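You operate a simulated robot arm through the tools that you are given. There is no shell and no other tool. Be economical: measure what you need, move in short steps, check, and stop when the job is done.

You are at the controls of a simulated robot arm. One attempt, no reset.

Task
Pump the filter to 2 bar, run the hold test, log the result, then vent the rig.
Fine: port knob to FILTER (it stays), vent shut; HOLD once, then the button that the display names, once.

It is judged by the outcome, as a careful person would: the job done as asked, and still so three seconds after it is handed in. It fails if anything else is knocked over, pushed out of place, dropped, spilled or broken.

Robot
A 7-joint arm with a two-finger parallel gripper, fixed in place. Base frame: the origin is at the foot of the arm, x ahead of it, y to its left, z up; the work surface is at about z = 0.9. Units: m, rad, N and s.
With the tool pointing down near the work surface it reaches from about 0.24 to 0.68 m from the base axis. Its first joint turns from -1.152 to 1.152 rad. Payload 2.4 kg.
The TCP is the grasp point between the finger pads, 0.03 m short of the fingertips. In the tool frame z runs along the fingers and y along their closing line. Largest opening 0.094 m; finger width 0.028, thickness 0.01; the body of the gripper, 0.05 by 0.096 m, starts 0.055 m behind the TCP.
Orientation is told as [roll, pitch, yaw] about the base's x, y, z axes, in that order, counted from this pose: with the fingers straight down and closing along the base's y, the tool's x points along the base's -x, its y along +y and its z along -z.

Tools
- The arm moves only by the tool apply_moves. Its argument "increments" is one flat list of numbers, 7 for each row, row after row: the shift along the tool's x, y, z in cm, then the turn, a rotation vector about the tool's x, y, z in rad, then the closure in counts, from 0 (fully open) to 255 (shut). In form: [dx, dy, dz, rx, ry, rz, hand, dx, dy, dz, rx, ry, rz, hand, ...]. A call has 1 to 8 rows; each row is the pose to reach, as a shift and turn from the pose commanded when the call began, along the tool's axes at that moment. Each row takes 0.2 s and may step no farther than 0.05 m and 0.15 rad from the row before; otherwise, or with a gripper value out of range, the whole call is refused. Where a pose cannot be reached the arm comes as near as it can. A force on the tool above 40 N (or 10 N above the force at the start of the call, whichever is more), or a blocked arm, ends the call early, and 0.2 s more pass. Each finger travels about 0.153 m/s and halts on what it meets, pressing with about 25 N; the grip force reading is that of the motor and also rises with nothing between the fingers. The clock runs only during rows and for 0.2 s after the last one: add rows that repeat a pose to give the fingers time. It gives the time, the measured TCP pose, the force on the tool (base axes), the opening and the grip force at its end, in the units of the frame above (readings bear some noise), with the torque about the TCP (base axes, N m) and any sound that the robot's microphone picked up.
- Cameras (640 x 400 px; columns grow to the right, rows downward): "scene" is fixed at [0.0551, 0.4876, 1.4582]; the picture's right is [-0.57, -0.82, 0.00], its down [-0.36, 0.25, -0.90] and it looks along [0.74, -0.51, -0.44] (base axes); focal length 291 px, centre (320, 200). "wrist" rides on the gripper at [0.076, 0.014, -0.103] in the tool frame; the picture's right is [-0.18, 0.98, 0.00], its down [-0.75, -0.14, -0.64] and it looks along [-0.63, -0.12, 0.77] (tool axes); focal length 243 px, centre (320, 200). There is no depth. A picture from a camera that has moved, and an enlarged one, comes with that camera's place and axes in the base frame and with its lens.
- capture(camera): a new picture of that camera. It takes no simulated time.
- enlarge(camera, box): a new picture of the part [left, top, right, bottom] of that camera's present view, enlarged. It takes no simulated time.
- close_job(): hands the job in; it is judged then, once.

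Go step by step. Nothing tells you positions but the pictures and the camera data: compare them with the known pose of the tool, close in by small moves and look again before you grip or let go. The budget is 120 turns and 64 pictures, counting those below and the enlarged ones. Unless the task says otherwise, let go and move clear before handing in, and close with one line.

The tools are called after "Emit:" as name(argument=value, ...) on one line, values as JSON. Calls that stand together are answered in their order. apply_moves: Moves the arm, as the interface text tells. Its arguments: {"type":"object","properties":{"increments":{"type":"array"}},"required":["increments"]} The other tools are called the same way: capture (camera) takes a picture; enlarge (camera, box) takes an enlarged picture of a part of a camera's view; close_job () hands the job in.

At the start:

```text
time: 0.0
ee_pos: [0.327, 0.275, 1.2978]
orientation: [0.001, 0.0, 0.0]
contact_force: [0.2, 0.3, 0.2]
moment: [-0.02, -0.02, -0.03]
gripper_width: 0.094
grasp_force: 0.1
```

scene: 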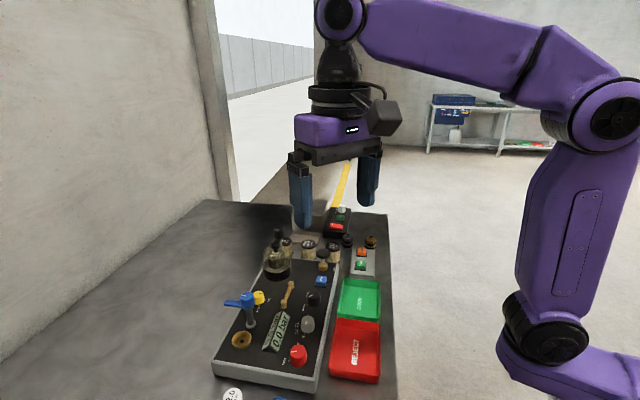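
wrist: 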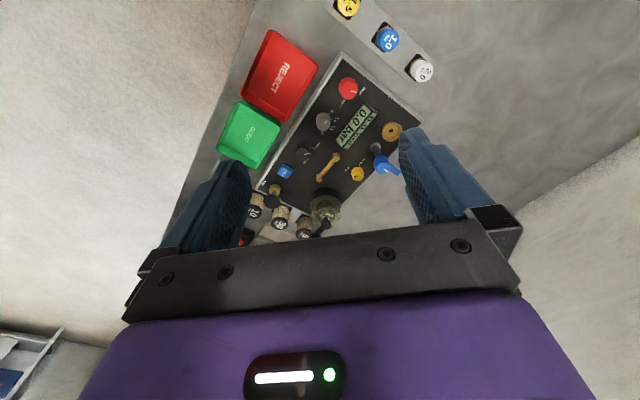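

I see a control panel with a display, knobs and buttons; I need a close view to read the labels.

Emit:
enlarge(camera="scene", box=[200, 220, 400, 400])

Emit:
enlarge(camera="wrist", box=[220, 50, 440, 250])

```text
2.22 times, centred on (300, 310) of scene
camera zoom: at [0.0551, 0.4876, 1.4582], right [-0.57, -0.82, 0.0], down [-0.36, 0.25, -0.9], along [0.74, -0.51, -0.44], focal length 646 px, centre (364, -44)
```

zoom: 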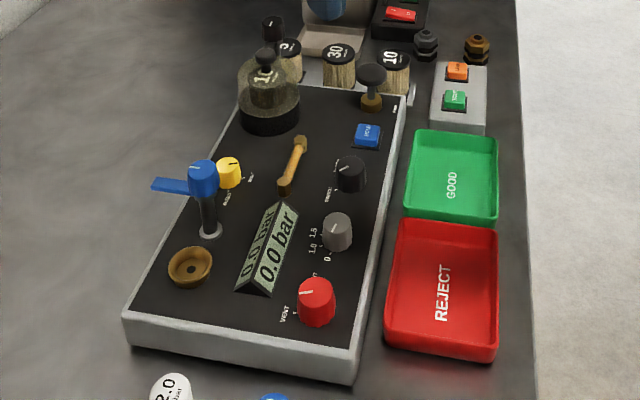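

```text
2.00 times, centred on (330, 150) of wrist
camera zoom: at [0.2513, 0.2884, 1.4002], right [0.18, 0.98, 0.0], down [0.75, -0.14, 0.64], along [0.63, -0.12, -0.77], focal length 485 px, centre (300, 300)
```

zoom: 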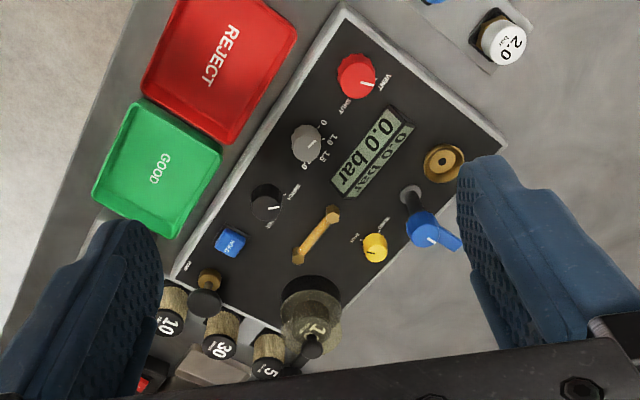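

The picture seems to be re-rendered when enlarged, so I enlarge more strongly to read labels.

Emit:
enlarge(camera="wrist", box=[310, 70, 410, 132])

Emit:
enlarge(camera="wrist", box=[260, 125, 400, 212])

Emit:
enlarge(camera="scene", box=[250, 200, 390, 290])

```text
6.40 times, centred on (360, 101) of wrist
camera zoom: at [0.2513, 0.2884, 1.4002], right [0.18, 0.98, 0.0], down [0.75, -0.14, 0.64], along [0.63, -0.12, -0.77], focal length 1553 px, centre (64, 834)
```

zoom: 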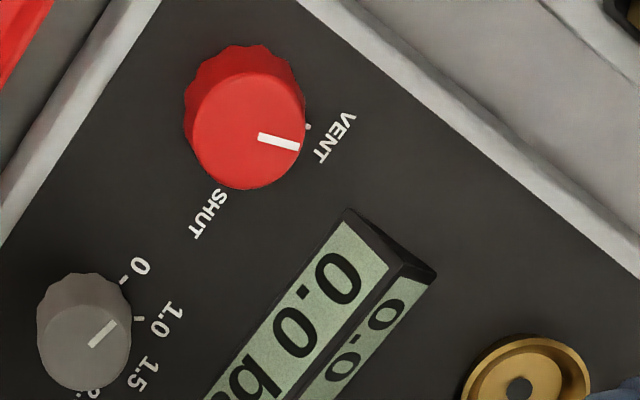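

```text
4.57 times, centred on (330, 168) of wrist
camera zoom: at [0.2513, 0.2884, 1.4002], right [0.18, 0.98, 0.0], down [0.75, -0.14, 0.64], along [0.63, -0.12, -0.77], focal length 1109 px, centre (274, 344)
```

zoom: 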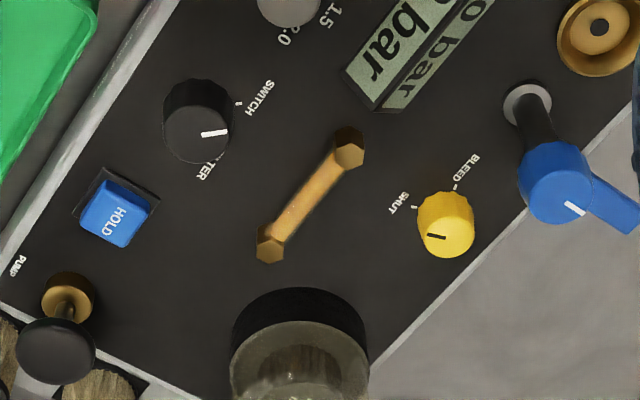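

```text
4.44 times, centred on (320, 245) of scene
camera zoom: at [0.0551, 0.4876, 1.4582], right [-0.57, -0.82, 0.0], down [-0.36, 0.25, -0.9], along [0.74, -0.51, -0.44], focal length 1291 px, centre (320, 0)
```

zoom: 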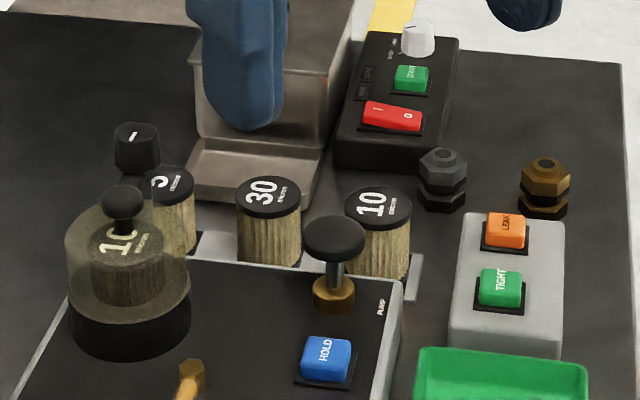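

I see knobs VENT/SHUT (red), 0–2.0 (grey), SWITCH/FILTER (black), BLEED/SHUT (yellow), HOLD, PUMP, and TIGHT/LEAK buttons. I look closer at the pointers and the rail of caps.

Emit:
enlarge(camera="wrist", box=[300, 100, 350, 168])

Emit:
enlarge(camera="wrist", box=[320, 0, 450, 85])

Emit:
enlarge(camera="scene", box=[215, 280, 335, 375])

```text
5.88 times, centred on (325, 134) of wrist
camera zoom: at [0.2513, 0.2884, 1.4002], right [0.18, 0.98, 0.0], down [0.75, -0.14, 0.64], along [0.63, -0.12, -0.77], focal length 1427 px, centre (291, 588)
```

zoom: 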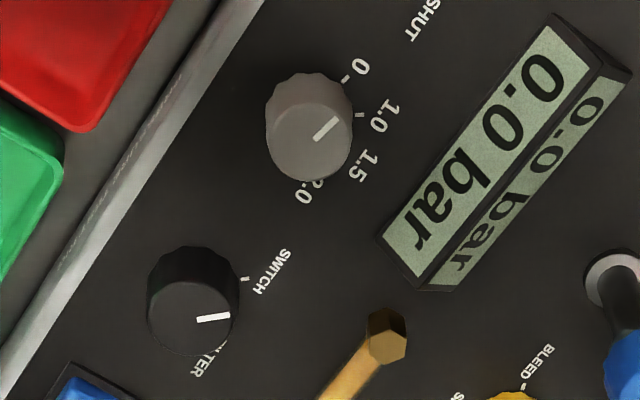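

```text
4.71 times, centred on (385, 42) of wrist
camera zoom: at [0.2513, 0.2884, 1.4002], right [0.18, 0.98, 0.0], down [0.75, -0.14, 0.64], along [0.63, -0.12, -0.77], focal length 1142 px, centre (14, 941)
```

zoom: 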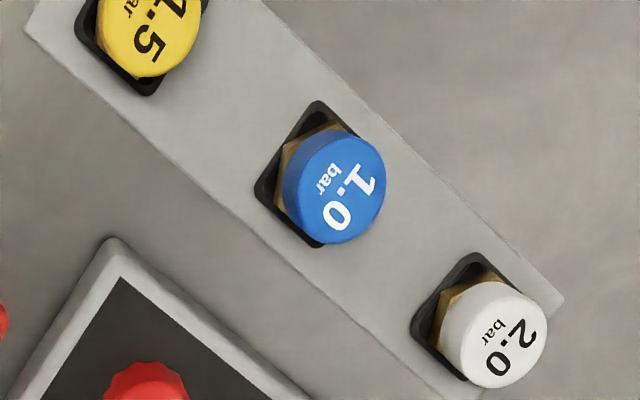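

```text
4.21 times, centred on (275, 328) of scene
camera zoom: at [0.0551, 0.4876, 1.4582], right [-0.57, -0.82, 0.0], down [-0.36, 0.25, -0.9], along [0.74, -0.51, -0.44], focal length 1223 px, centre (510, -337)
```

zoom: 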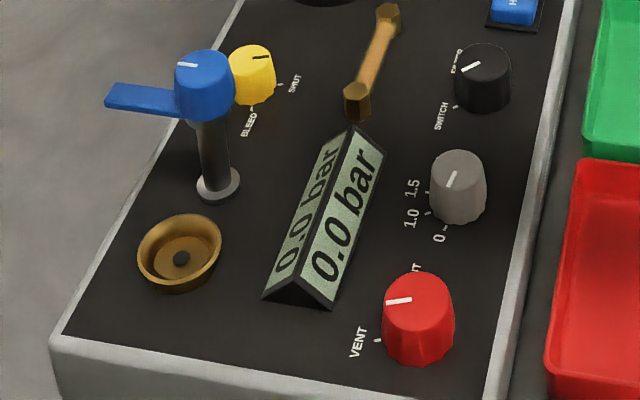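

The vent pointer is at VENT, the port at SWITCH, bleed at SHUT and grey at 0. I triangulate the red knob top at about (0.371, 0.315, 0.98); I go above it, with yaw about +0.7, then look.

Emit:
apply_moves(increments=[-0.9, 0.8, 4, 0, 0, -0.14, 0, -1.8, 1.6, 8, 0, 0, -0.28, 0, -2.7, 2.4, 12, 0, 0, -0.42, 0, -3.6, 3.2, 16, 0, 0, -0.56, 60, -4.4, 4.0, 20, 0, 0, -0.7, 90, -4.4, 4.0, 20, 0, 0, -0.7, 90])

Emit:
capture(camera="wrist")

Emit:
enlarge(camera="scene", box=[215, 260, 375, 360])

```text
time: 1.4
ee_pos: [0.3698, 0.3139, 1.098]
orientation: [0.001, 0.001, 0.702]
contact_force: [0.4, -0.6, 0.7]
moment: [-0.02, 0.01, -0.03]
gripper_width: 0.0612
grasp_force: 0.1
```

```text
53 pictures are left
camera wrist: at [0.3039, 0.2755, 1.2003], right [-0.49, 0.87, 0.0], down [0.67, 0.38, 0.64], along [0.56, 0.32, -0.77], focal length 243 px, centre (320, 200)
```

wrist: 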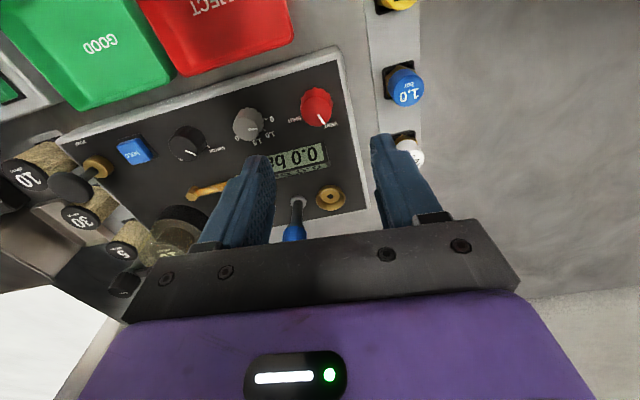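

```text
4.00 times, centred on (295, 310) of scene
camera zoom: at [0.0551, 0.4876, 1.4582], right [-0.57, -0.82, 0.0], down [-0.36, 0.25, -0.9], along [0.74, -0.51, -0.44], focal length 1162 px, centre (420, -240)
```

zoom: 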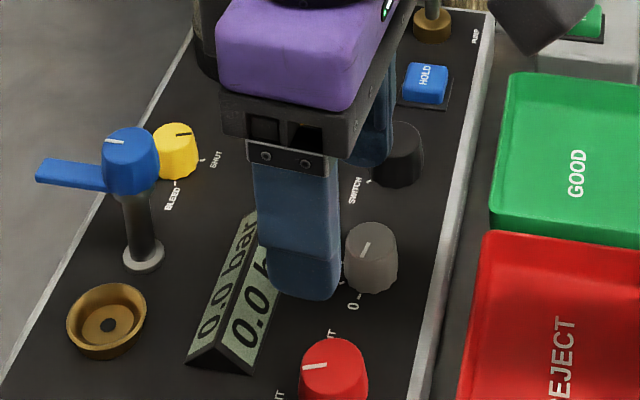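

The wrist camera now views the knobs well; I zoom to measure the knobs and read the labels.

Emit:
enlarge(camera="wrist", box=[220, 70, 350, 150])

Emit:
enlarge(camera="wrist", box=[60, 100, 230, 210])

```text
4.92 times, centred on (285, 110) of wrist
camera zoom: at [0.3039, 0.2755, 1.2003], right [-0.49, 0.87, 0.0], down [0.67, 0.38, 0.64], along [0.56, 0.32, -0.77], focal length 1194 px, centre (492, 643)
```

zoom: 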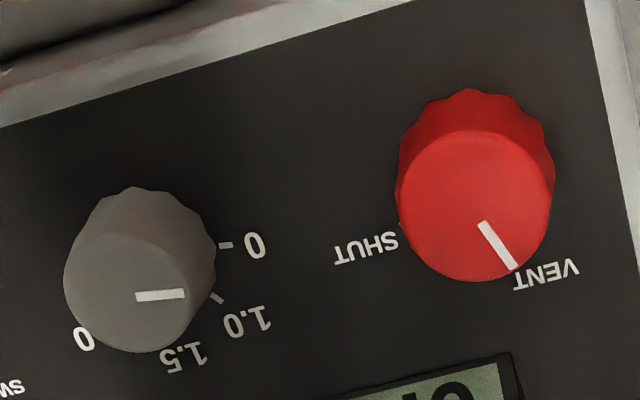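

```text
3.64 times, centred on (145, 155) of wrist
camera zoom: at [0.3039, 0.2755, 1.2003], right [-0.49, 0.87, 0.0], down [0.67, 0.38, 0.64], along [0.56, 0.32, -0.77], focal length 882 px, centre (956, 364)
```

zoom: 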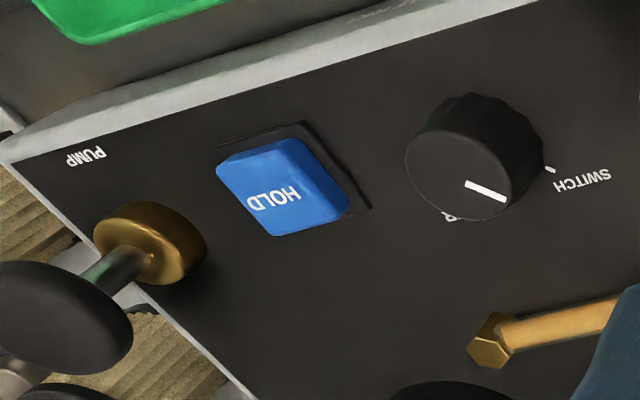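

Red knob: centre about (0.377, 0.313), top ~0.975, panel ~0.943, diameter ~0.029; it needs about 85° clockwise (seen from above). I descend most of the way and check.

Emit:
apply_moves(increments=[-0.47, -0.53, 4, 0, 0, 0, 90, -0.47, -0.53, 8, 0, 0, 0, 90])

Emit:
enlarge(camera="scene", box=[215, 300, 375, 400])

Emit:
capture(camera="wrist")

```text
time: 2.0
ee_pos: [0.3788, 0.3134, 1.0175]
orientation: [-0.001, -0.002, 0.7]
contact_force: [0.3, -0.1, -0.3]
moment: [0.0, -0.01, -0.01]
gripper_width: 0.0608
grasp_force: 0.1
```

```text
4.00 times, centred on (295, 350) of scene
camera zoom: at [0.0551, 0.4876, 1.4582], right [-0.57, -0.82, 0.0], down [-0.36, 0.25, -0.9], along [0.74, -0.51, -0.44], focal length 1162 px, centre (420, -400)
```

zoom: 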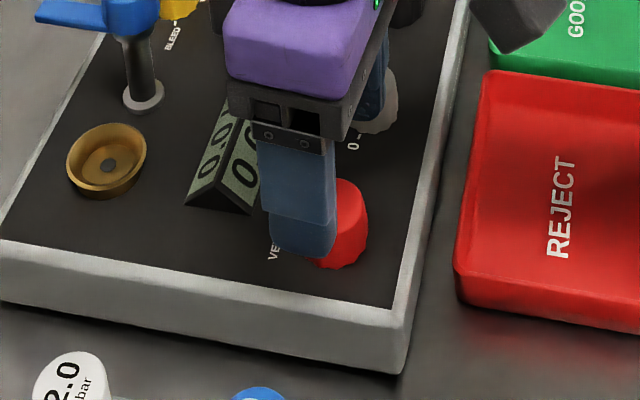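

```text
48 pictures are left
camera wrist: at [0.3122, 0.275, 1.1196], right [-0.49, 0.87, 0.0], down [0.67, 0.38, 0.64], along [0.56, 0.32, -0.77], focal length 243 px, centre (320, 200)
```

wrist: 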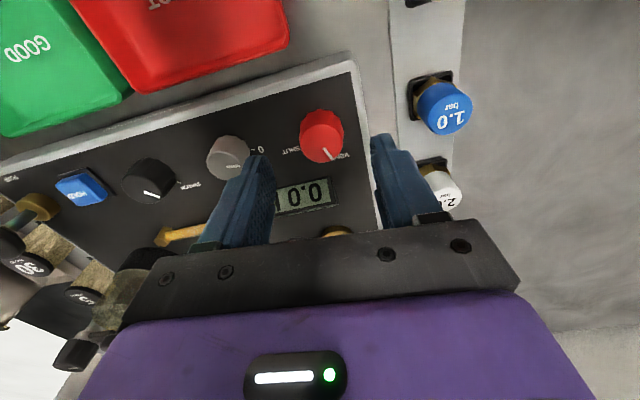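

I refine the knob centre with one enlargement before descending.

Emit:
enlarge(camera="wrist", box=[250, 90, 400, 184])

```text
4.26 times, centred on (325, 137) of wrist
camera zoom: at [0.3122, 0.275, 1.1196], right [-0.49, 0.87, 0.0], down [0.67, 0.38, 0.64], along [0.56, 0.32, -0.77], focal length 1032 px, centre (299, 468)
```

zoom: 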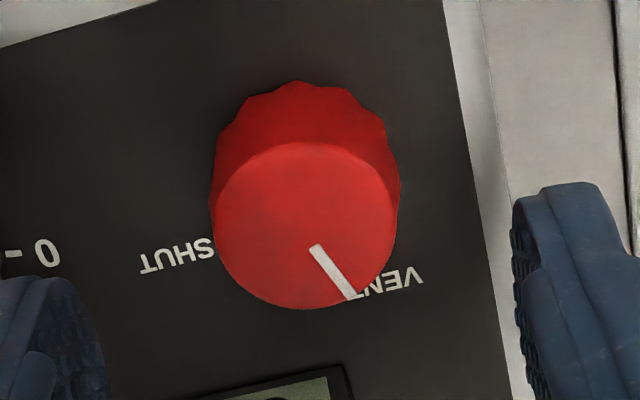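

The knob centre is ~4 mm in tool +x and ~1 mm in +y from the TCP; I correct, descend so the tips are ~1 cm above the panel, and close.

Emit:
apply_moves(increments=[0.35, 0.1, 1.6, 0, 0, 0, 90, 0.35, 0.1, 3.3, 0, 0, 0, 90, 0.35, 0.1, 3.3, 0, 0, 0, 140, 0.35, 0.1, 3.3, 0, 0, 0, 200, 0.35, 0.1, 3.3, 0, 0, 0, 200])

Emit:
capture(camera="wrist")

```text
time: 3.2
ee_pos: [0.3747, 0.3116, 0.9858]
orientation: [-0.002, -0.001, 0.698]
contact_force: [6.4, -8.2, -4.5]
moment: [0.05, -0.6, -0.08]
gripper_width: 0.03
grasp_force: 45.0
```

```text
46 pictures are left
camera wrist: at [0.3086, 0.2736, 1.0874], right [-0.49, 0.87, 0.0], down [0.67, 0.38, 0.64], along [0.56, 0.31, -0.77], focal length 243 px, centre (320, 200)
```

wrist: 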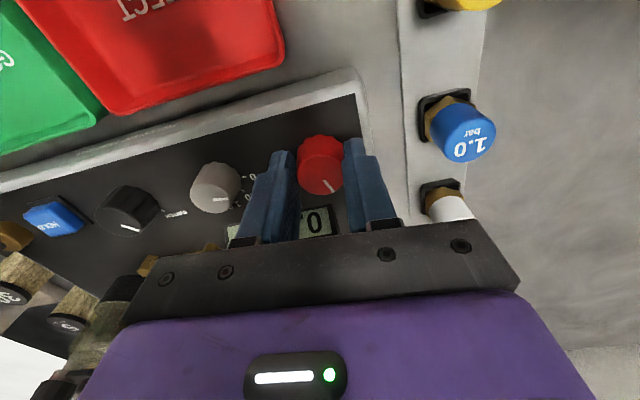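

Knob gripped. Now turn clockwise from above (tool +z) about 1.1 rad, then check.

Emit:
apply_moves(increments=[0, -0.1, 0, 0, 0, 0.13, 200, 0, -0.1, 0, 0, 0, 0.26, 200, 0, -0.1, 0, 0, 0, 0.39, 200, 0, -0.1, 0, 0, 0, 0.52, 200, 0, -0.1, 0, 0, 0, 0.65, 200, 0, -0.1, 0, 0, 0, 0.78, 200, 0, -0.1, 0, 0, 0, 0.91, 200, 0, -0.1, 0, 0, 0, 1.04, 200])

Emit:
enlarge(camera="scene", box=[235, 300, 355, 375])

Emit:
capture(camera="wrist")

```text
time: 5.0
ee_pos: [0.3747, 0.3156, 0.9851]
orientation: [0.009, -0.001, -0.338]
contact_force: [-6.0, 33.4, -0.3]
moment: [0.56, -0.1, 0.12]
gripper_width: 0.0296
grasp_force: 45.0
```

```text
5.33 times, centred on (295, 338) of scene
camera zoom: at [0.0549, 0.4885, 1.4579], right [-0.57, -0.82, 0.0], down [-0.36, 0.25, -0.9], along [0.74, -0.51, -0.44], focal length 1550 px, centre (453, -533)
```

zoom: 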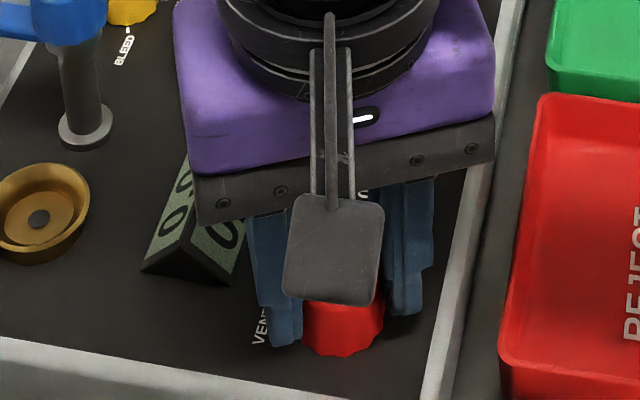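

```text
44 pictures are left
camera wrist: at [0.3077, 0.3534, 1.0873], right [0.5, 0.87, 0.01], down [0.66, -0.39, 0.64], along [0.56, -0.32, -0.77], focal length 243 px, centre (320, 200)
```

wrist: 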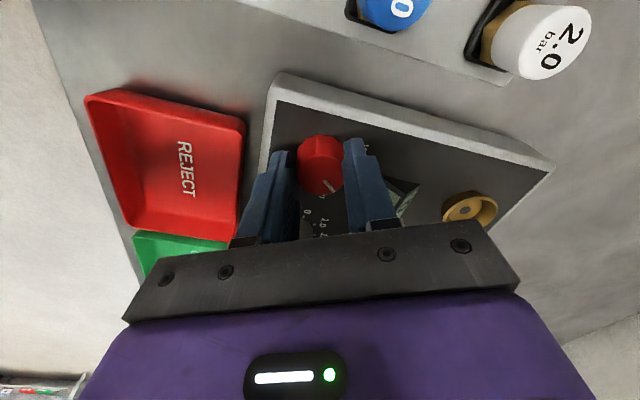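

Turned 1.04 rad; there is a sideways force of 33 N, so I ease ~4 mm in tool +y and continue.

Emit:
apply_moves(increments=[0, 0.3, 0, 0, 0, 0, 200, 0, 0.4, 0, 0, 0, 0.12, 200, 0, 0.4, 0, 0, 0, 0.24, 200])

Emit:
enlarge(camera="wrist", box=[260, 110, 400, 240])

```text
time: 5.8
ee_pos: [0.3748, 0.3167, 0.9861]
orientation: [0.0, 0.001, -0.581]
contact_force: [-11.0, 23.5, 12.6]
moment: [0.3, 0.38, 0.07]
gripper_width: 0.0301
grasp_force: 45.3
```

```text
3.08 times, centred on (330, 175) of wrist
camera zoom: at [0.3201, 0.37, 1.0875], right [0.69, 0.72, 0.0], down [0.55, -0.53, 0.64], along [0.46, -0.44, -0.77], focal length 746 px, centre (289, 277)
```

zoom: 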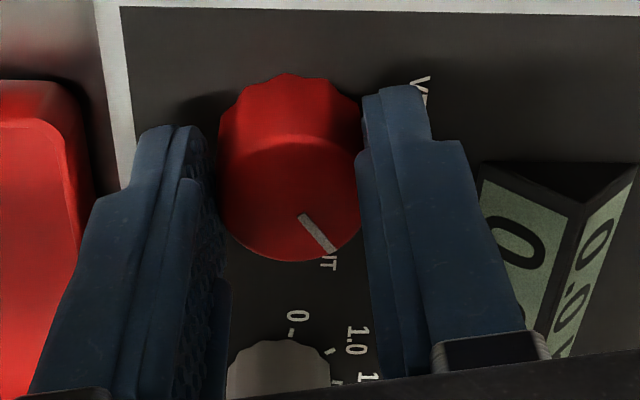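

Pointer is at about -10°, SHUT tick about -25 to -30°. I ease toward the force and turn on a little.

Emit:
apply_moves(increments=[0.2, 0.15, 0, 0, 0, 0.1, 200, 0.3, 0.15, 0, 0, 0, 0.2, 200, 0.3, 0.15, 0, 0, 0, 0.3, 200, 0.3, 0.15, 0, 0, 0, 0.3, 200])

Emit:
enlarge(camera="wrist", box=[260, 110, 400, 240])

```text
time: 6.8
ee_pos: [0.3756, 0.3178, 0.9841]
orientation: [0.003, -0.003, -0.881]
contact_force: [2.6, 6.4, 11.1]
moment: [0.45, 0.11, 0.23]
gripper_width: 0.0301
grasp_force: 44.7
```

```text
3.08 times, centred on (330, 175) of wrist
camera zoom: at [0.3391, 0.3851, 1.0873], right [0.88, 0.48, 0.0], down [0.37, -0.67, 0.64], along [0.31, -0.56, -0.77], focal length 746 px, centre (289, 277)
```

zoom: 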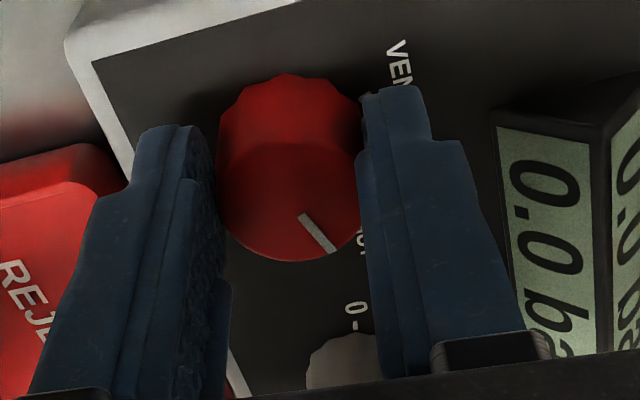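

I release (open slightly), raise, and look at pointer against tick.

Emit:
apply_moves(increments=[0, 0, 0, 0, 0, 0, 90, 0, 0, 0, 0, 0, 0, 90, 0, 0, -4, 0, 0, 0, 90, 0, 0, -8, 0, 0, 0, 90])

Emit:
enlarge(camera="wrist", box=[240, 60, 400, 180])

```text
time: 7.8
ee_pos: [0.3729, 0.3183, 1.0645]
orientation: [-0.001, 0.001, -0.879]
contact_force: [-0.3, -1.0, 0.2]
moment: [0.04, -0.05, -0.03]
gripper_width: 0.0607
grasp_force: 0.1
```

```text
3.33 times, centred on (320, 120) of wrist
camera zoom: at [0.3367, 0.3854, 1.1662], right [0.87, 0.48, 0.0], down [0.37, -0.67, 0.64], along [0.31, -0.56, -0.77], focal length 809 px, centre (320, 467)
```

zoom: 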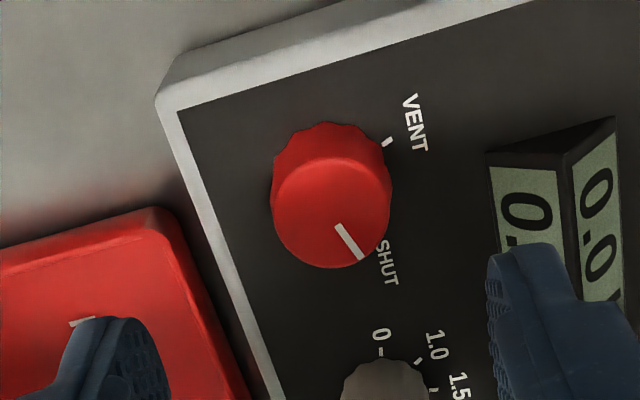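

Vent pointer reads about -29°, SHUT tick about -28°: good. Next the black port knob at about (0.478, 0.213): I move above it, unwinding the yaw.

Emit:
apply_moves(increments=[-1.8, 0.2, -1, 0, 0, -0.14, 120, -3.6, 0.3, -1, 0, 0, -0.28, 120, -5.5, 0.5, -1, 0, 0, -0.42, 120, -7.4, 0.7, -1, 0, 0, -0.56, 120, -9.2, 0.9, -1, 0, 0, -0.7, 120, -11, 1.1, -1, 0, 0, -0.84, 120, -13, 1.3, -1, 0, 0, -0.98, 120, -14.8, 1.4, -1, 0, 0, -1.12, 120])

Emit:
apply_moves(increments=[0, 0, 0, 0, 0, -0.14, 120, 0, 0, 0, 0, 0, -0.28, 120, 0, 0, 0, 0, 0, -0.42, 120])

Emit:
enlarge(camera="wrist", box=[230, 70, 410, 190])

Emit:
enlarge(camera="scene", box=[215, 260, 375, 360])

```text
time: 9.6
ee_pos: [0.4799, 0.2138, 1.0769]
orientation: [0.001, -0.001, 0.243]
contact_force: [-0.9, 0.7, -0.2]
moment: [0.0, -0.02, -0.02]
gripper_width: 0.05
grasp_force: 0.1
```

```text
time: 10.4
ee_pos: [0.4784, 0.2139, 1.0753]
orientation: [0.0, 0.0, 0.661]
contact_force: [-0.6, 0.6, -0.3]
moment: [0.0, 0.01, 0.0]
gripper_width: 0.05
grasp_force: 0.0
```

```text
3.33 times, centred on (320, 130) of wrist
camera zoom: at [0.4121, 0.1772, 1.1775], right [-0.46, 0.89, 0.0], down [0.68, 0.35, 0.64], along [0.57, 0.29, -0.77], focal length 809 px, centre (320, 433)
```

zoom: 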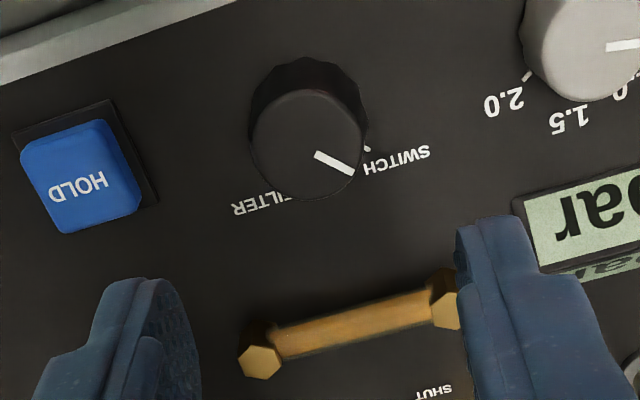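

```text
4.00 times, centred on (295, 310) of scene
camera zoom: at [0.0551, 0.4876, 1.4582], right [-0.57, -0.82, 0.0], down [-0.36, 0.25, -0.9], along [0.74, -0.51, -0.44], focal length 1162 px, centre (420, -240)
```

zoom: 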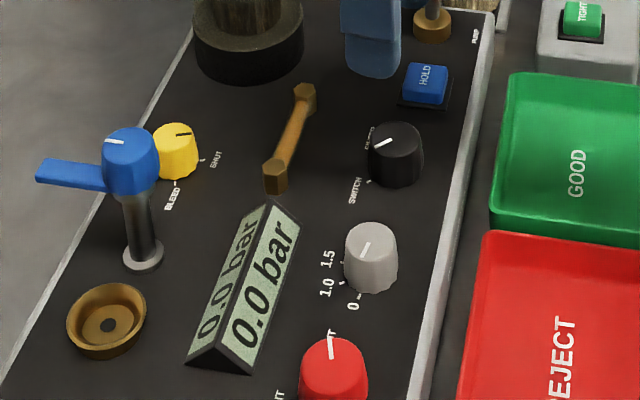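

The port knob top is at ~z 0.967, centre ~3 mm in tool -y of me. I descend, grip gently, and check forces.

Emit:
apply_moves(increments=[0, -0.3, 4.5, 0, 0, 0, 120, 0, -0.3, 9.2, 0, 0, 0, 120, 0, -0.3, 9.2, 0, 0, 0, 150, 0, -0.3, 9.2, 0, 0, 0, 190, 0, -0.3, 9.2, 0, 0, 0, 190])

Emit:
capture(camera="wrist")

```text
time: 11.6
ee_pos: [0.482, 0.2103, 0.9799]
orientation: [0.001, 0.001, 0.66]
contact_force: [-0.7, 0.6, -6.7]
moment: [0.36, -0.42, -0.02]
gripper_width: 0.0307
grasp_force: 45.0
```

```text
38 pictures are left
camera wrist: at [0.4139, 0.1744, 1.0822], right [-0.46, 0.89, 0.0], down [0.68, 0.35, 0.64], along [0.57, 0.29, -0.77], focal length 243 px, centre (320, 200)
```

wrist: 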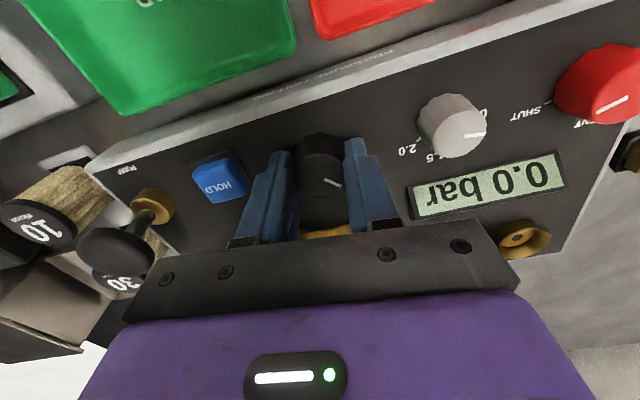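

Before turning, I double-check the red knob's pointer, which looks odd from here.

Emit:
enlarge(camera="wrist", box=[480, 30, 640, 140])

```text
3.64 times, centred on (560, 85) of wrist
camera zoom: at [0.4139, 0.1744, 1.0822], right [-0.46, 0.89, 0.0], down [0.68, 0.35, 0.64], along [0.57, 0.29, -0.77], focal length 882 px, centre (-553, 618)
```

zoom: 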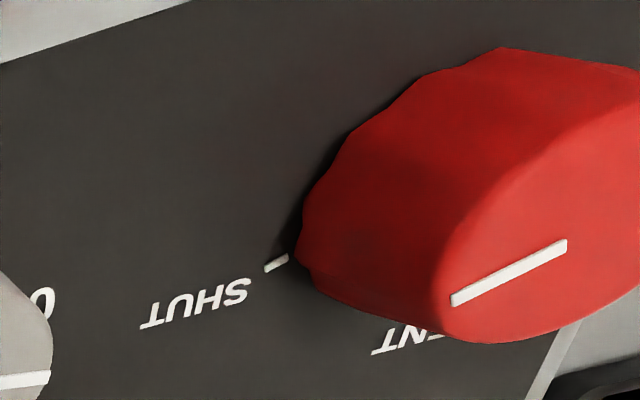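

The mark is parallel to the SHUT tick: vent is exactly shut. Now I turn the port knob.

Emit:
apply_moves(increments=[0, 0, 0, 0, 0, 0.14, 190, 0, 0, 0, 0, 0, 0.28, 190, 0, 0, 0, 0, 0, 0.42, 190, 0, 0, 0, 0, 0, 0.56, 190, 0, 0, 0, 0, 0, 0.7, 190, 0, 0, 0, 0, 0, 0.84, 190, 0, 0, 0, 0, 0, 0.98, 190, 0, 0, 0, 0, 0, 1.12, 190])

Emit:
apply_moves(increments=[0, 0, 0, 0, 0, 0.12, 190, 0, 0, 0, 0, 0, 0.24, 190])

Emit:
enlarge(camera="wrist", box=[260, 110, 400, 240])

```text
time: 13.4
ee_pos: [0.4809, 0.2113, 0.9821]
orientation: [-0.002, 0.002, -0.461]
contact_force: [7.1, 5.0, -36.5]
moment: [0.15, -0.16, 0.03]
gripper_width: 0.0308
grasp_force: 44.9
```

```text
time: 14.0
ee_pos: [0.4814, 0.2104, 0.982]
orientation: [0.0, 0.001, -0.703]
contact_force: [7.1, 9.0, -34.0]
moment: [0.43, 0.15, 0.02]
gripper_width: 0.0305
grasp_force: 44.6
```

```text
3.08 times, centred on (330, 175) of wrist
camera zoom: at [0.4337, 0.2708, 1.0844], right [0.77, 0.63, 0.0], down [0.49, -0.59, 0.64], along [0.41, -0.5, -0.77], focal length 746 px, centre (289, 277)
```

zoom: 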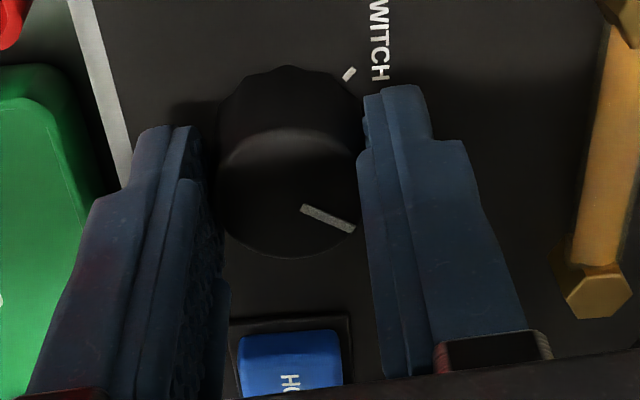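

Pointer is at about +14°, FILTER about -10°. I turn on 0.4 rad and release the vertical load.

Emit:
apply_moves(increments=[0, 0, 0.1, 0, 0, 0.13, 190, 0, 0, 0.1, 0, 0, 0.26, 190, 0, 0, 0.1, 0, 0, 0.4, 190, 0, 0, 0.1, 0, 0, 0.4, 110, 0, 0, 0.1, 0, 0, 0.4, 110, 0, 0, -4, 0, 0, 0.4, 110, 0, 0, -8, 0, 0, 0.4, 110])

Emit:
enlarge(camera="wrist", box=[240, 60, 400, 180])

Emit:
enlarge(camera="scene", box=[215, 260, 375, 360])

```text
time: 15.6
ee_pos: [0.4805, 0.2082, 1.0608]
orientation: [0.0, 0.0, -1.1]
contact_force: [-0.5, 0.3, 0.5]
moment: [0.02, 0.0, 0.04]
gripper_width: 0.0534
grasp_force: 0.0
```

```text
3.33 times, centred on (320, 120) of wrist
camera zoom: at [0.4601, 0.2836, 1.1632], right [0.96, 0.28, 0.0], down [0.22, -0.74, 0.64], along [0.18, -0.62, -0.77], focal length 809 px, centre (320, 467)
```

zoom: 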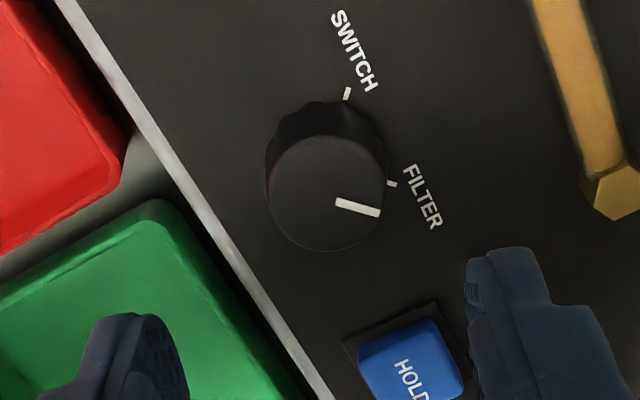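

```text
4.00 times, centred on (295, 310) of scene
camera zoom: at [0.0551, 0.4876, 1.4582], right [-0.57, -0.82, 0.0], down [-0.36, 0.25, -0.9], along [0.74, -0.51, -0.44], focal length 1162 px, centre (420, -240)
```

zoom: 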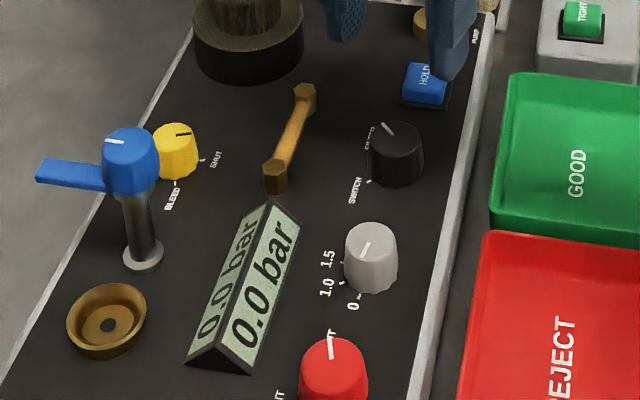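

The port knob mark lines up with FILTER. Next the pump plunger at about (0.573, 0.120, top 0.988): move above it with fingers closing.

Emit:
apply_moves(increments=[0, 0, -4, 0, 0, 0, 200, -3, 1.06, -5, 0, 0, -0.1, 255, -6, 2.1, -5, 0, 0, -0.2, 255, -9, 3.2, -5, 0, 0, -0.3, 255, -12, 4.25, -5, 0, 0, -0.4, 255, -12, 4.25, -5, 0, 0, -0.4, 255])

Emit:
capture(camera="wrist")

Emit:
enlarge(camera="scene", box=[250, 190, 390, 290])

```text
time: 17.0
ee_pos: [0.5755, 0.123, 1.1136]
orientation: [0.0, 0.0, -0.698]
contact_force: [1.2, -0.7, -0.2]
moment: [0.03, -0.01, -0.02]
gripper_width: 0.0
grasp_force: 24.7
```

```text
33 pictures are left
camera wrist: at [0.5263, 0.1824, 1.2158], right [0.77, 0.63, 0.0], down [0.49, -0.59, 0.64], along [0.41, -0.5, -0.77], focal length 243 px, centre (320, 200)
```

wrist: 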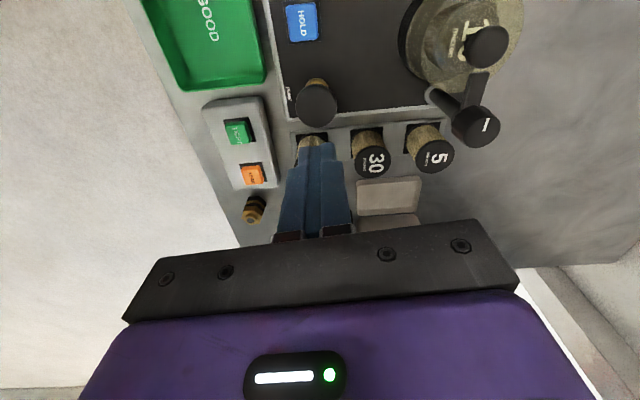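

```text
4.00 times, centred on (320, 240) of scene
camera zoom: at [0.0551, 0.4876, 1.4582], right [-0.57, -0.82, 0.0], down [-0.36, 0.25, -0.9], along [0.74, -0.51, -0.44], focal length 1162 px, centre (320, 40)
```

zoom: 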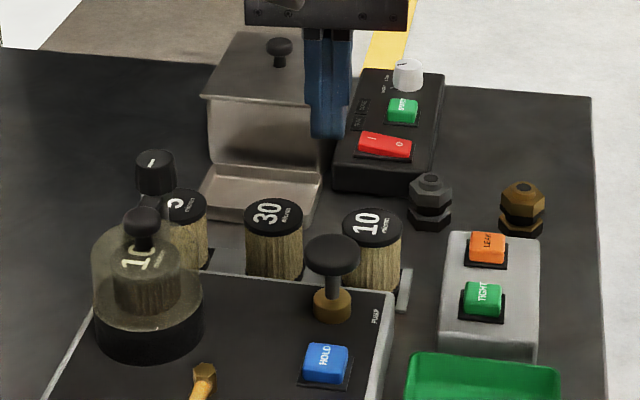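

Pump top is at (0.572, 0.122, 0.989). I centre, descend, and make a first press of about 2 cm, then lift.

Emit:
apply_moves(increments=[0.2, -0.3, 4.5, 0, 0, 0, 255, 0.2, -0.3, 8.8, 0, 0, 0, 255, 0.2, -0.3, 9.9, 0, 0, 0, 255, 0.2, -0.3, 10.7, 0, 0, 0, 255, 0.2, -0.3, 11.5, 0, 0, 0, 255])

Emit:
enlarge(camera="scene", box=[240, 240, 370, 360])

```text
time: 18.1
ee_pos: [0.5713, 0.1214, 1.0062]
orientation: [0.004, -0.005, -0.701]
contact_force: [-5.9, -1.5, 14.4]
moment: [-0.05, 0.2, 0.03]
gripper_width: 0.0004
grasp_force: 24.6
stopped in row 5: the force on the tool passed its limit at 51 N (the readings are from after the stop); the commanded pose is now the measured one
```

```text
3.33 times, centred on (305, 300) of scene
camera zoom: at [0.0547, 0.4875, 1.4582], right [-0.57, -0.82, 0.0], down [-0.36, 0.25, -0.9], along [0.74, -0.51, -0.44], focal length 968 px, centre (370, -133)
```

zoom: 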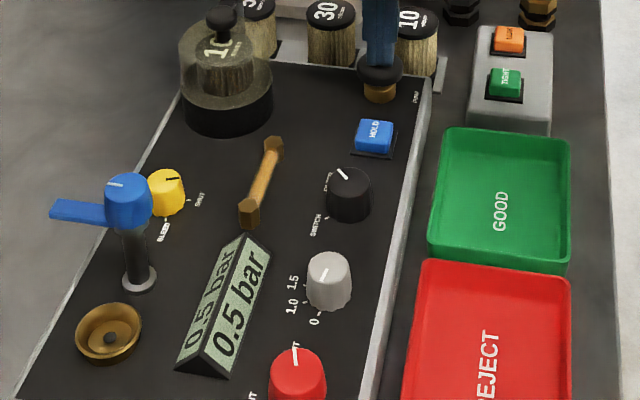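

Display went to 0.5 bar: half a bar per stroke. I lift, let it spring back, and stroke once more.

Emit:
apply_moves(increments=[0, 0, -1.5, 0, 0, 0, 255, 0, 0, -2.5, 0, 0, 0, 255, 0, 0, -2.5, 0, 0, 0, 255, 0, 0, -1, 0, 0, 0, 255, 0, 0, -0.3, 0, 0, 0, 255, 0, 0, 0.2, 0, 0, 0, 255])

Emit:
enlarge(camera="scene", box=[240, 240, 370, 360])

```text
time: 19.6
ee_pos: [0.573, 0.1207, 1.0071]
orientation: [0.007, -0.006, -0.7]
contact_force: [-10.7, -4.9, 36.9]
moment: [-0.09, 0.36, 0.11]
gripper_width: 0.0001
grasp_force: 25.3
```

```text
3.33 times, centred on (305, 300) of scene
camera zoom: at [0.0541, 0.4873, 1.4583], right [-0.57, -0.82, 0.0], down [-0.36, 0.25, -0.9], along [0.74, -0.51, -0.44], focal length 968 px, centre (370, -133)
```

zoom: 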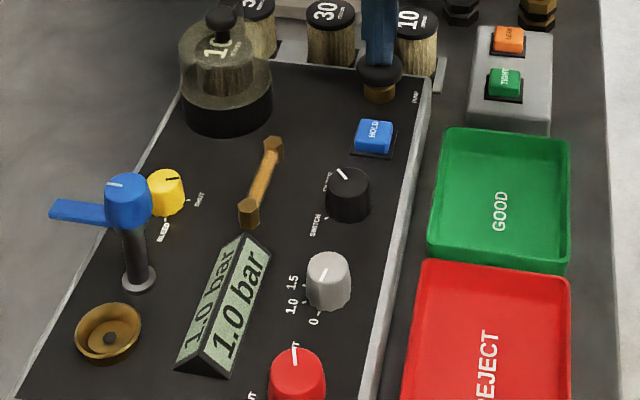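

1.0 bar now. Same stroke again.

Emit:
apply_moves(increments=[0, 0, -1.7, 0, 0, 0, 255, 0, 0, -2.7, 0, 0, 0, 255, 0, 0, -2.7, 0, 0, 0, 255, 0, 0, -1.2, 0, 0, 0, 255, 0, 0, -0.5, 0, 0, 0, 255, 0, 0, 0, 0, 0, 0, 255])

Emit:
enlarge(camera="scene", box=[240, 240, 370, 360])

```text
time: 20.9
ee_pos: [0.5715, 0.1222, 1.0067]
orientation: [0.008, -0.007, -0.699]
contact_force: [-9.5, 5.1, 35.2]
moment: [0.11, 0.27, -0.06]
gripper_width: 0.0002
grasp_force: 25.1
```

```text
3.33 times, centred on (305, 300) of scene
camera zoom: at [0.0542, 0.4876, 1.4582], right [-0.57, -0.82, 0.0], down [-0.36, 0.25, -0.9], along [0.74, -0.51, -0.44], focal length 968 px, centre (370, -133)
```

zoom: 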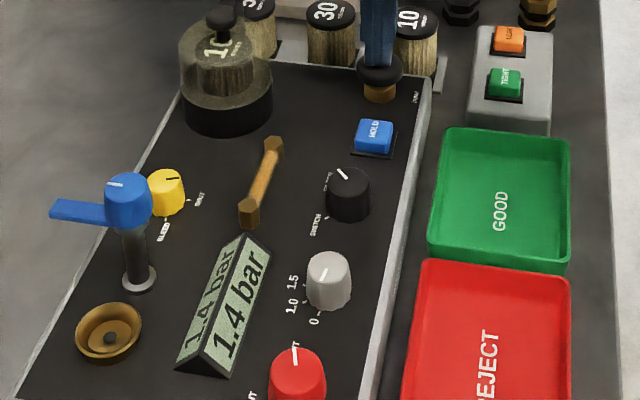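

1.4 bar (perhaps a slow leak or smaller strokes). One more stroke.

Emit:
apply_moves(increments=[0, 0, -1.7, 0, 0, 0, 255, 0, 0, -2.7, 0, 0, 0, 255, 0, 0, -2.7, 0, 0, 0, 255, 0, 0, -1.2, 0, 0, 0, 255, 0, 0, -0.5, 0, 0, 0, 255, 0, 0, 0, 0, 0, 0, 255])

Emit:
enlarge(camera="scene", box=[240, 240, 370, 360])

```text
time: 22.4
ee_pos: [0.5721, 0.1205, 1.0063]
orientation: [0.007, -0.005, -0.702]
contact_force: [-9.1, -7.2, 32.0]
moment: [-0.13, 0.26, 0.0]
gripper_width: 0.0
grasp_force: 24.8
```

```text
3.33 times, centred on (305, 300) of scene
camera zoom: at [0.0542, 0.4873, 1.4583], right [-0.57, -0.82, 0.0], down [-0.36, 0.25, -0.9], along [0.74, -0.51, -0.44], focal length 968 px, centre (370, -133)
```

zoom: 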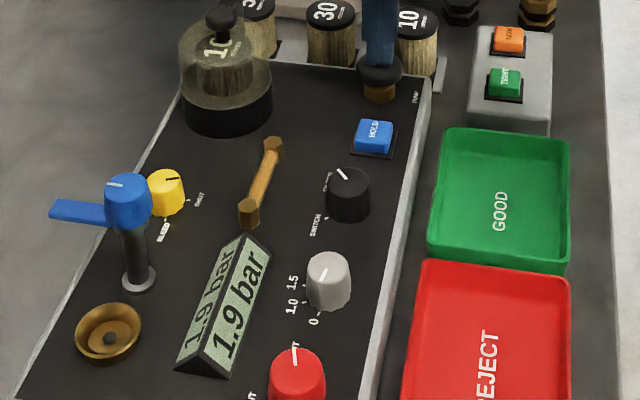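

1.9 bar. I lift off and see whether it holds before adding a small part-stroke.

Emit:
apply_moves(increments=[0, 0, -1.7, 0, 0, 0, 255, 0, 0, -2.2, 0, 0, 0, 255])

Emit:
enlarge(camera="scene", box=[250, 240, 370, 360])

```text
time: 22.9
ee_pos: [0.5707, 0.1222, 1.0258]
orientation: [0.003, -0.002, -0.696]
contact_force: [-0.3, 0.4, 2.2]
moment: [0.04, -0.04, -0.01]
gripper_width: 0.0002
grasp_force: 25.0
```

```text
3.33 times, centred on (310, 300) of scene
camera zoom: at [0.0551, 0.4876, 1.4582], right [-0.57, -0.82, 0.0], down [-0.36, 0.25, -0.9], along [0.74, -0.51, -0.44], focal length 968 px, centre (353, -133)
```

zoom: 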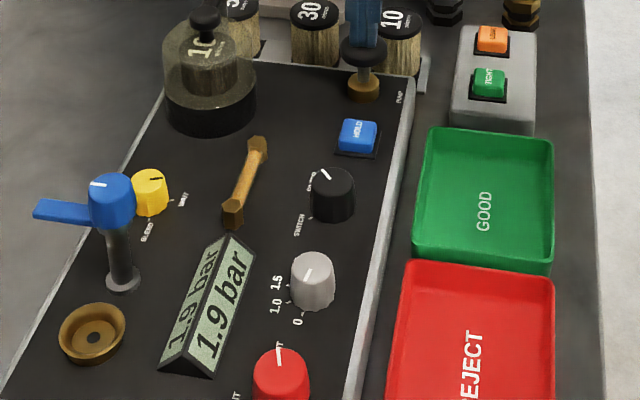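

Holding at 1.9. I try a part-stroke of a few millimetres.

Emit:
apply_moves(increments=[0, 0, -0.8, 0, 0, 0, 255, 0, 0, -0.8, 0, 0, 0, 255, 0, 0, 0.4, 0, 0, 0, 255, 0, 0, 0.8, 0, 0, 0, 255])

Emit:
enlarge(camera="scene", box=[250, 240, 370, 360])

```text
time: 23.9
ee_pos: [0.5712, 0.1199, 1.0179]
orientation: [0.002, -0.003, -0.701]
contact_force: [-1.8, -0.9, 4.0]
moment: [0.01, 0.02, 0.05]
gripper_width: 0.0
grasp_force: 25.1
```

```text
3.33 times, centred on (310, 300) of scene
camera zoom: at [0.055, 0.4875, 1.4582], right [-0.57, -0.82, 0.0], down [-0.36, 0.25, -0.9], along [0.74, -0.51, -0.44], focal length 968 px, centre (353, -133)
```

zoom: 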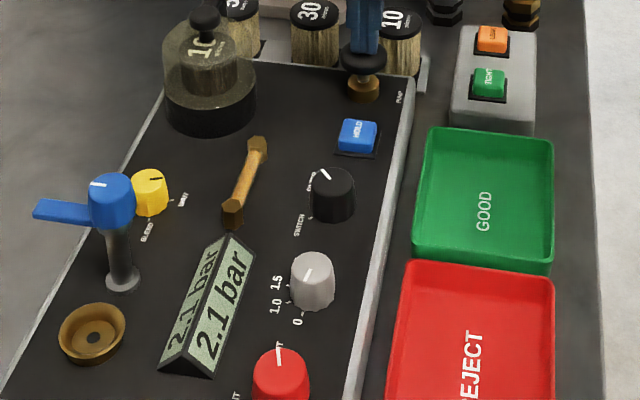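

Strokes are proportional; the display shows 2.1 bar. I lift and move above HOLD at about (0.5225, 0.161, top ~0.954), then check.

Emit:
apply_moves(increments=[0, 0, -4, 0, 0, 0, 255, 3.2, 0, -4, 0, 0, 0, 255, 6.4, 0, -4, 0, 0, 0, 255, 6.4, 0, 0, 0, 0, 0, 255])

Emit:
capture(camera="wrist")

Emit:
enlarge(camera="scene", box=[250, 240, 370, 340])

```text
time: 24.9
ee_pos: [0.5237, 0.1622, 1.0182]
orientation: [0.003, -0.004, -0.7]
contact_force: [-0.1, 0.4, -0.1]
moment: [-0.03, 0.0, 0.03]
gripper_width: 0.0001
grasp_force: 24.6
```

```text
25 pictures are left
camera wrist: at [0.4754, 0.2216, 1.1206], right [0.77, 0.63, 0.0], down [0.48, -0.59, 0.64], along [0.41, -0.5, -0.77], focal length 243 px, centre (320, 200)
```

wrist: 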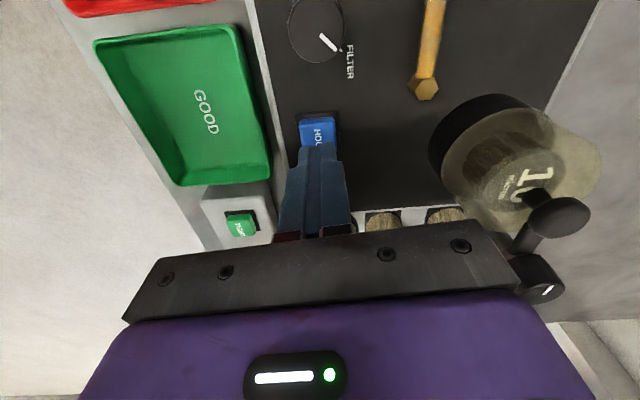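

```text
4.00 times, centred on (310, 290) of scene
camera zoom: at [0.0551, 0.4876, 1.4582], right [-0.57, -0.82, 0.0], down [-0.36, 0.25, -0.9], along [0.74, -0.51, -0.44], focal length 1162 px, centre (360, -160)
```

zoom: 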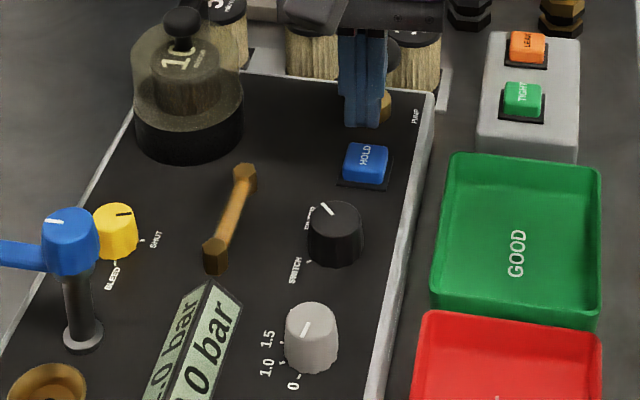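

Display reads 2.0 bar and the fingertips are right over HOLD. I press it once and lift.

Emit:
apply_moves(increments=[0, 0, 2.8, 0, 0, 0, 255, 0, 0, 3.4, 0, 0, 0, 255, 0, 0, 3.8, 0, 0, 0, 255, 0, 0, 4.1, 0, 0, 0, 255])

Emit:
enlarge(camera="scene", box=[250, 260, 370, 360])

```text
time: 25.9
ee_pos: [0.5232, 0.16, 0.9802]
orientation: [0.007, -0.005, -0.698]
contact_force: [-7.8, -3.7, 33.1]
moment: [-0.09, 0.26, 0.0]
gripper_width: 0.0
grasp_force: 24.9
heard: click
```

```text
4.00 times, centred on (310, 310) of scene
camera zoom: at [0.0543, 0.4873, 1.4583], right [-0.57, -0.82, 0.0], down [-0.36, 0.25, -0.9], along [0.74, -0.51, -0.44], focal length 1162 px, centre (360, -240)
```

zoom: 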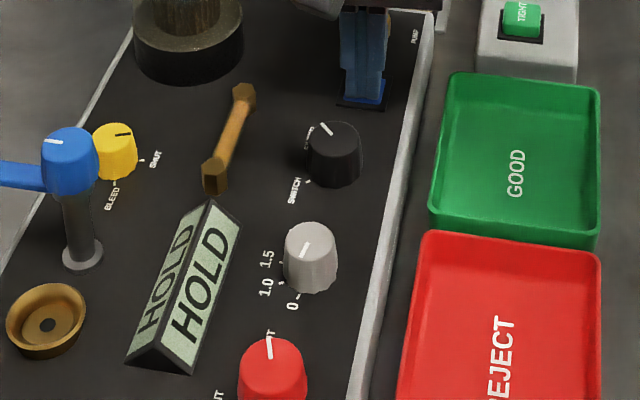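

Click heard and the display says HOLD. I lift and move toward the TIGHT/LEAK box while the test runs.

Emit:
apply_moves(increments=[0, 0, -4, 0, 0, 0, 255, 0, 0, -8, 0, 0, 0, 255, -2, -3.2, -9, 0, 0, 0, 255, -4, -6.4, -9, 0, 0, 0, 255, -5.5, -9, -9, 0, 0, 0, 255, -5.5, -9, -9, 0, 0, 0, 255, -5.5, -9, -9, 0, 0, 0, 255, -5.5, -9, -9, 0, 0, 0, 255])

Emit:
capture(camera="wrist")

Emit:
capture(camera="scene")

```text
time: 27.8
ee_pos: [0.5072, 0.0592, 1.0661]
orientation: [0.003, -0.003, -0.7]
contact_force: [0.0, -0.4, 0.6]
moment: [0.0, 0.0, -0.01]
gripper_width: 0.0
grasp_force: 25.2
```

```text
22 pictures are left
camera wrist: at [0.4587, 0.1179, 1.1672], right [0.77, 0.63, 0.0], down [0.48, -0.59, 0.64], along [0.41, -0.5, -0.77], focal length 243 px, centre (320, 200)
```

wrist: 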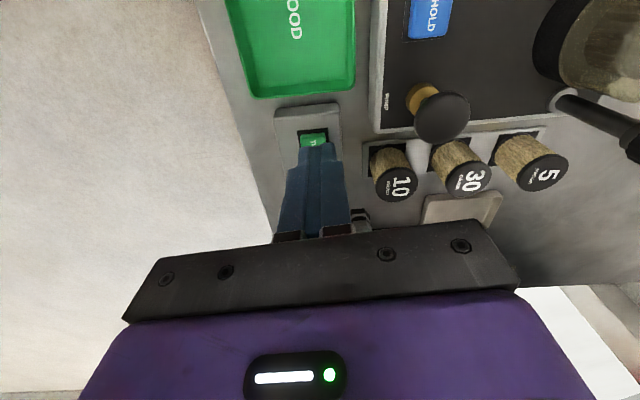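

```text
21 pictures are left
```

scene: 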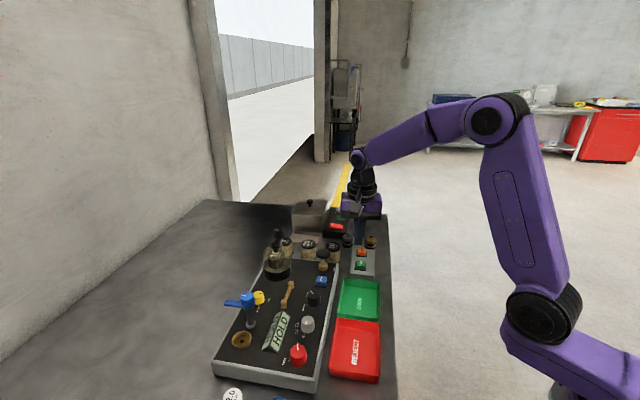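

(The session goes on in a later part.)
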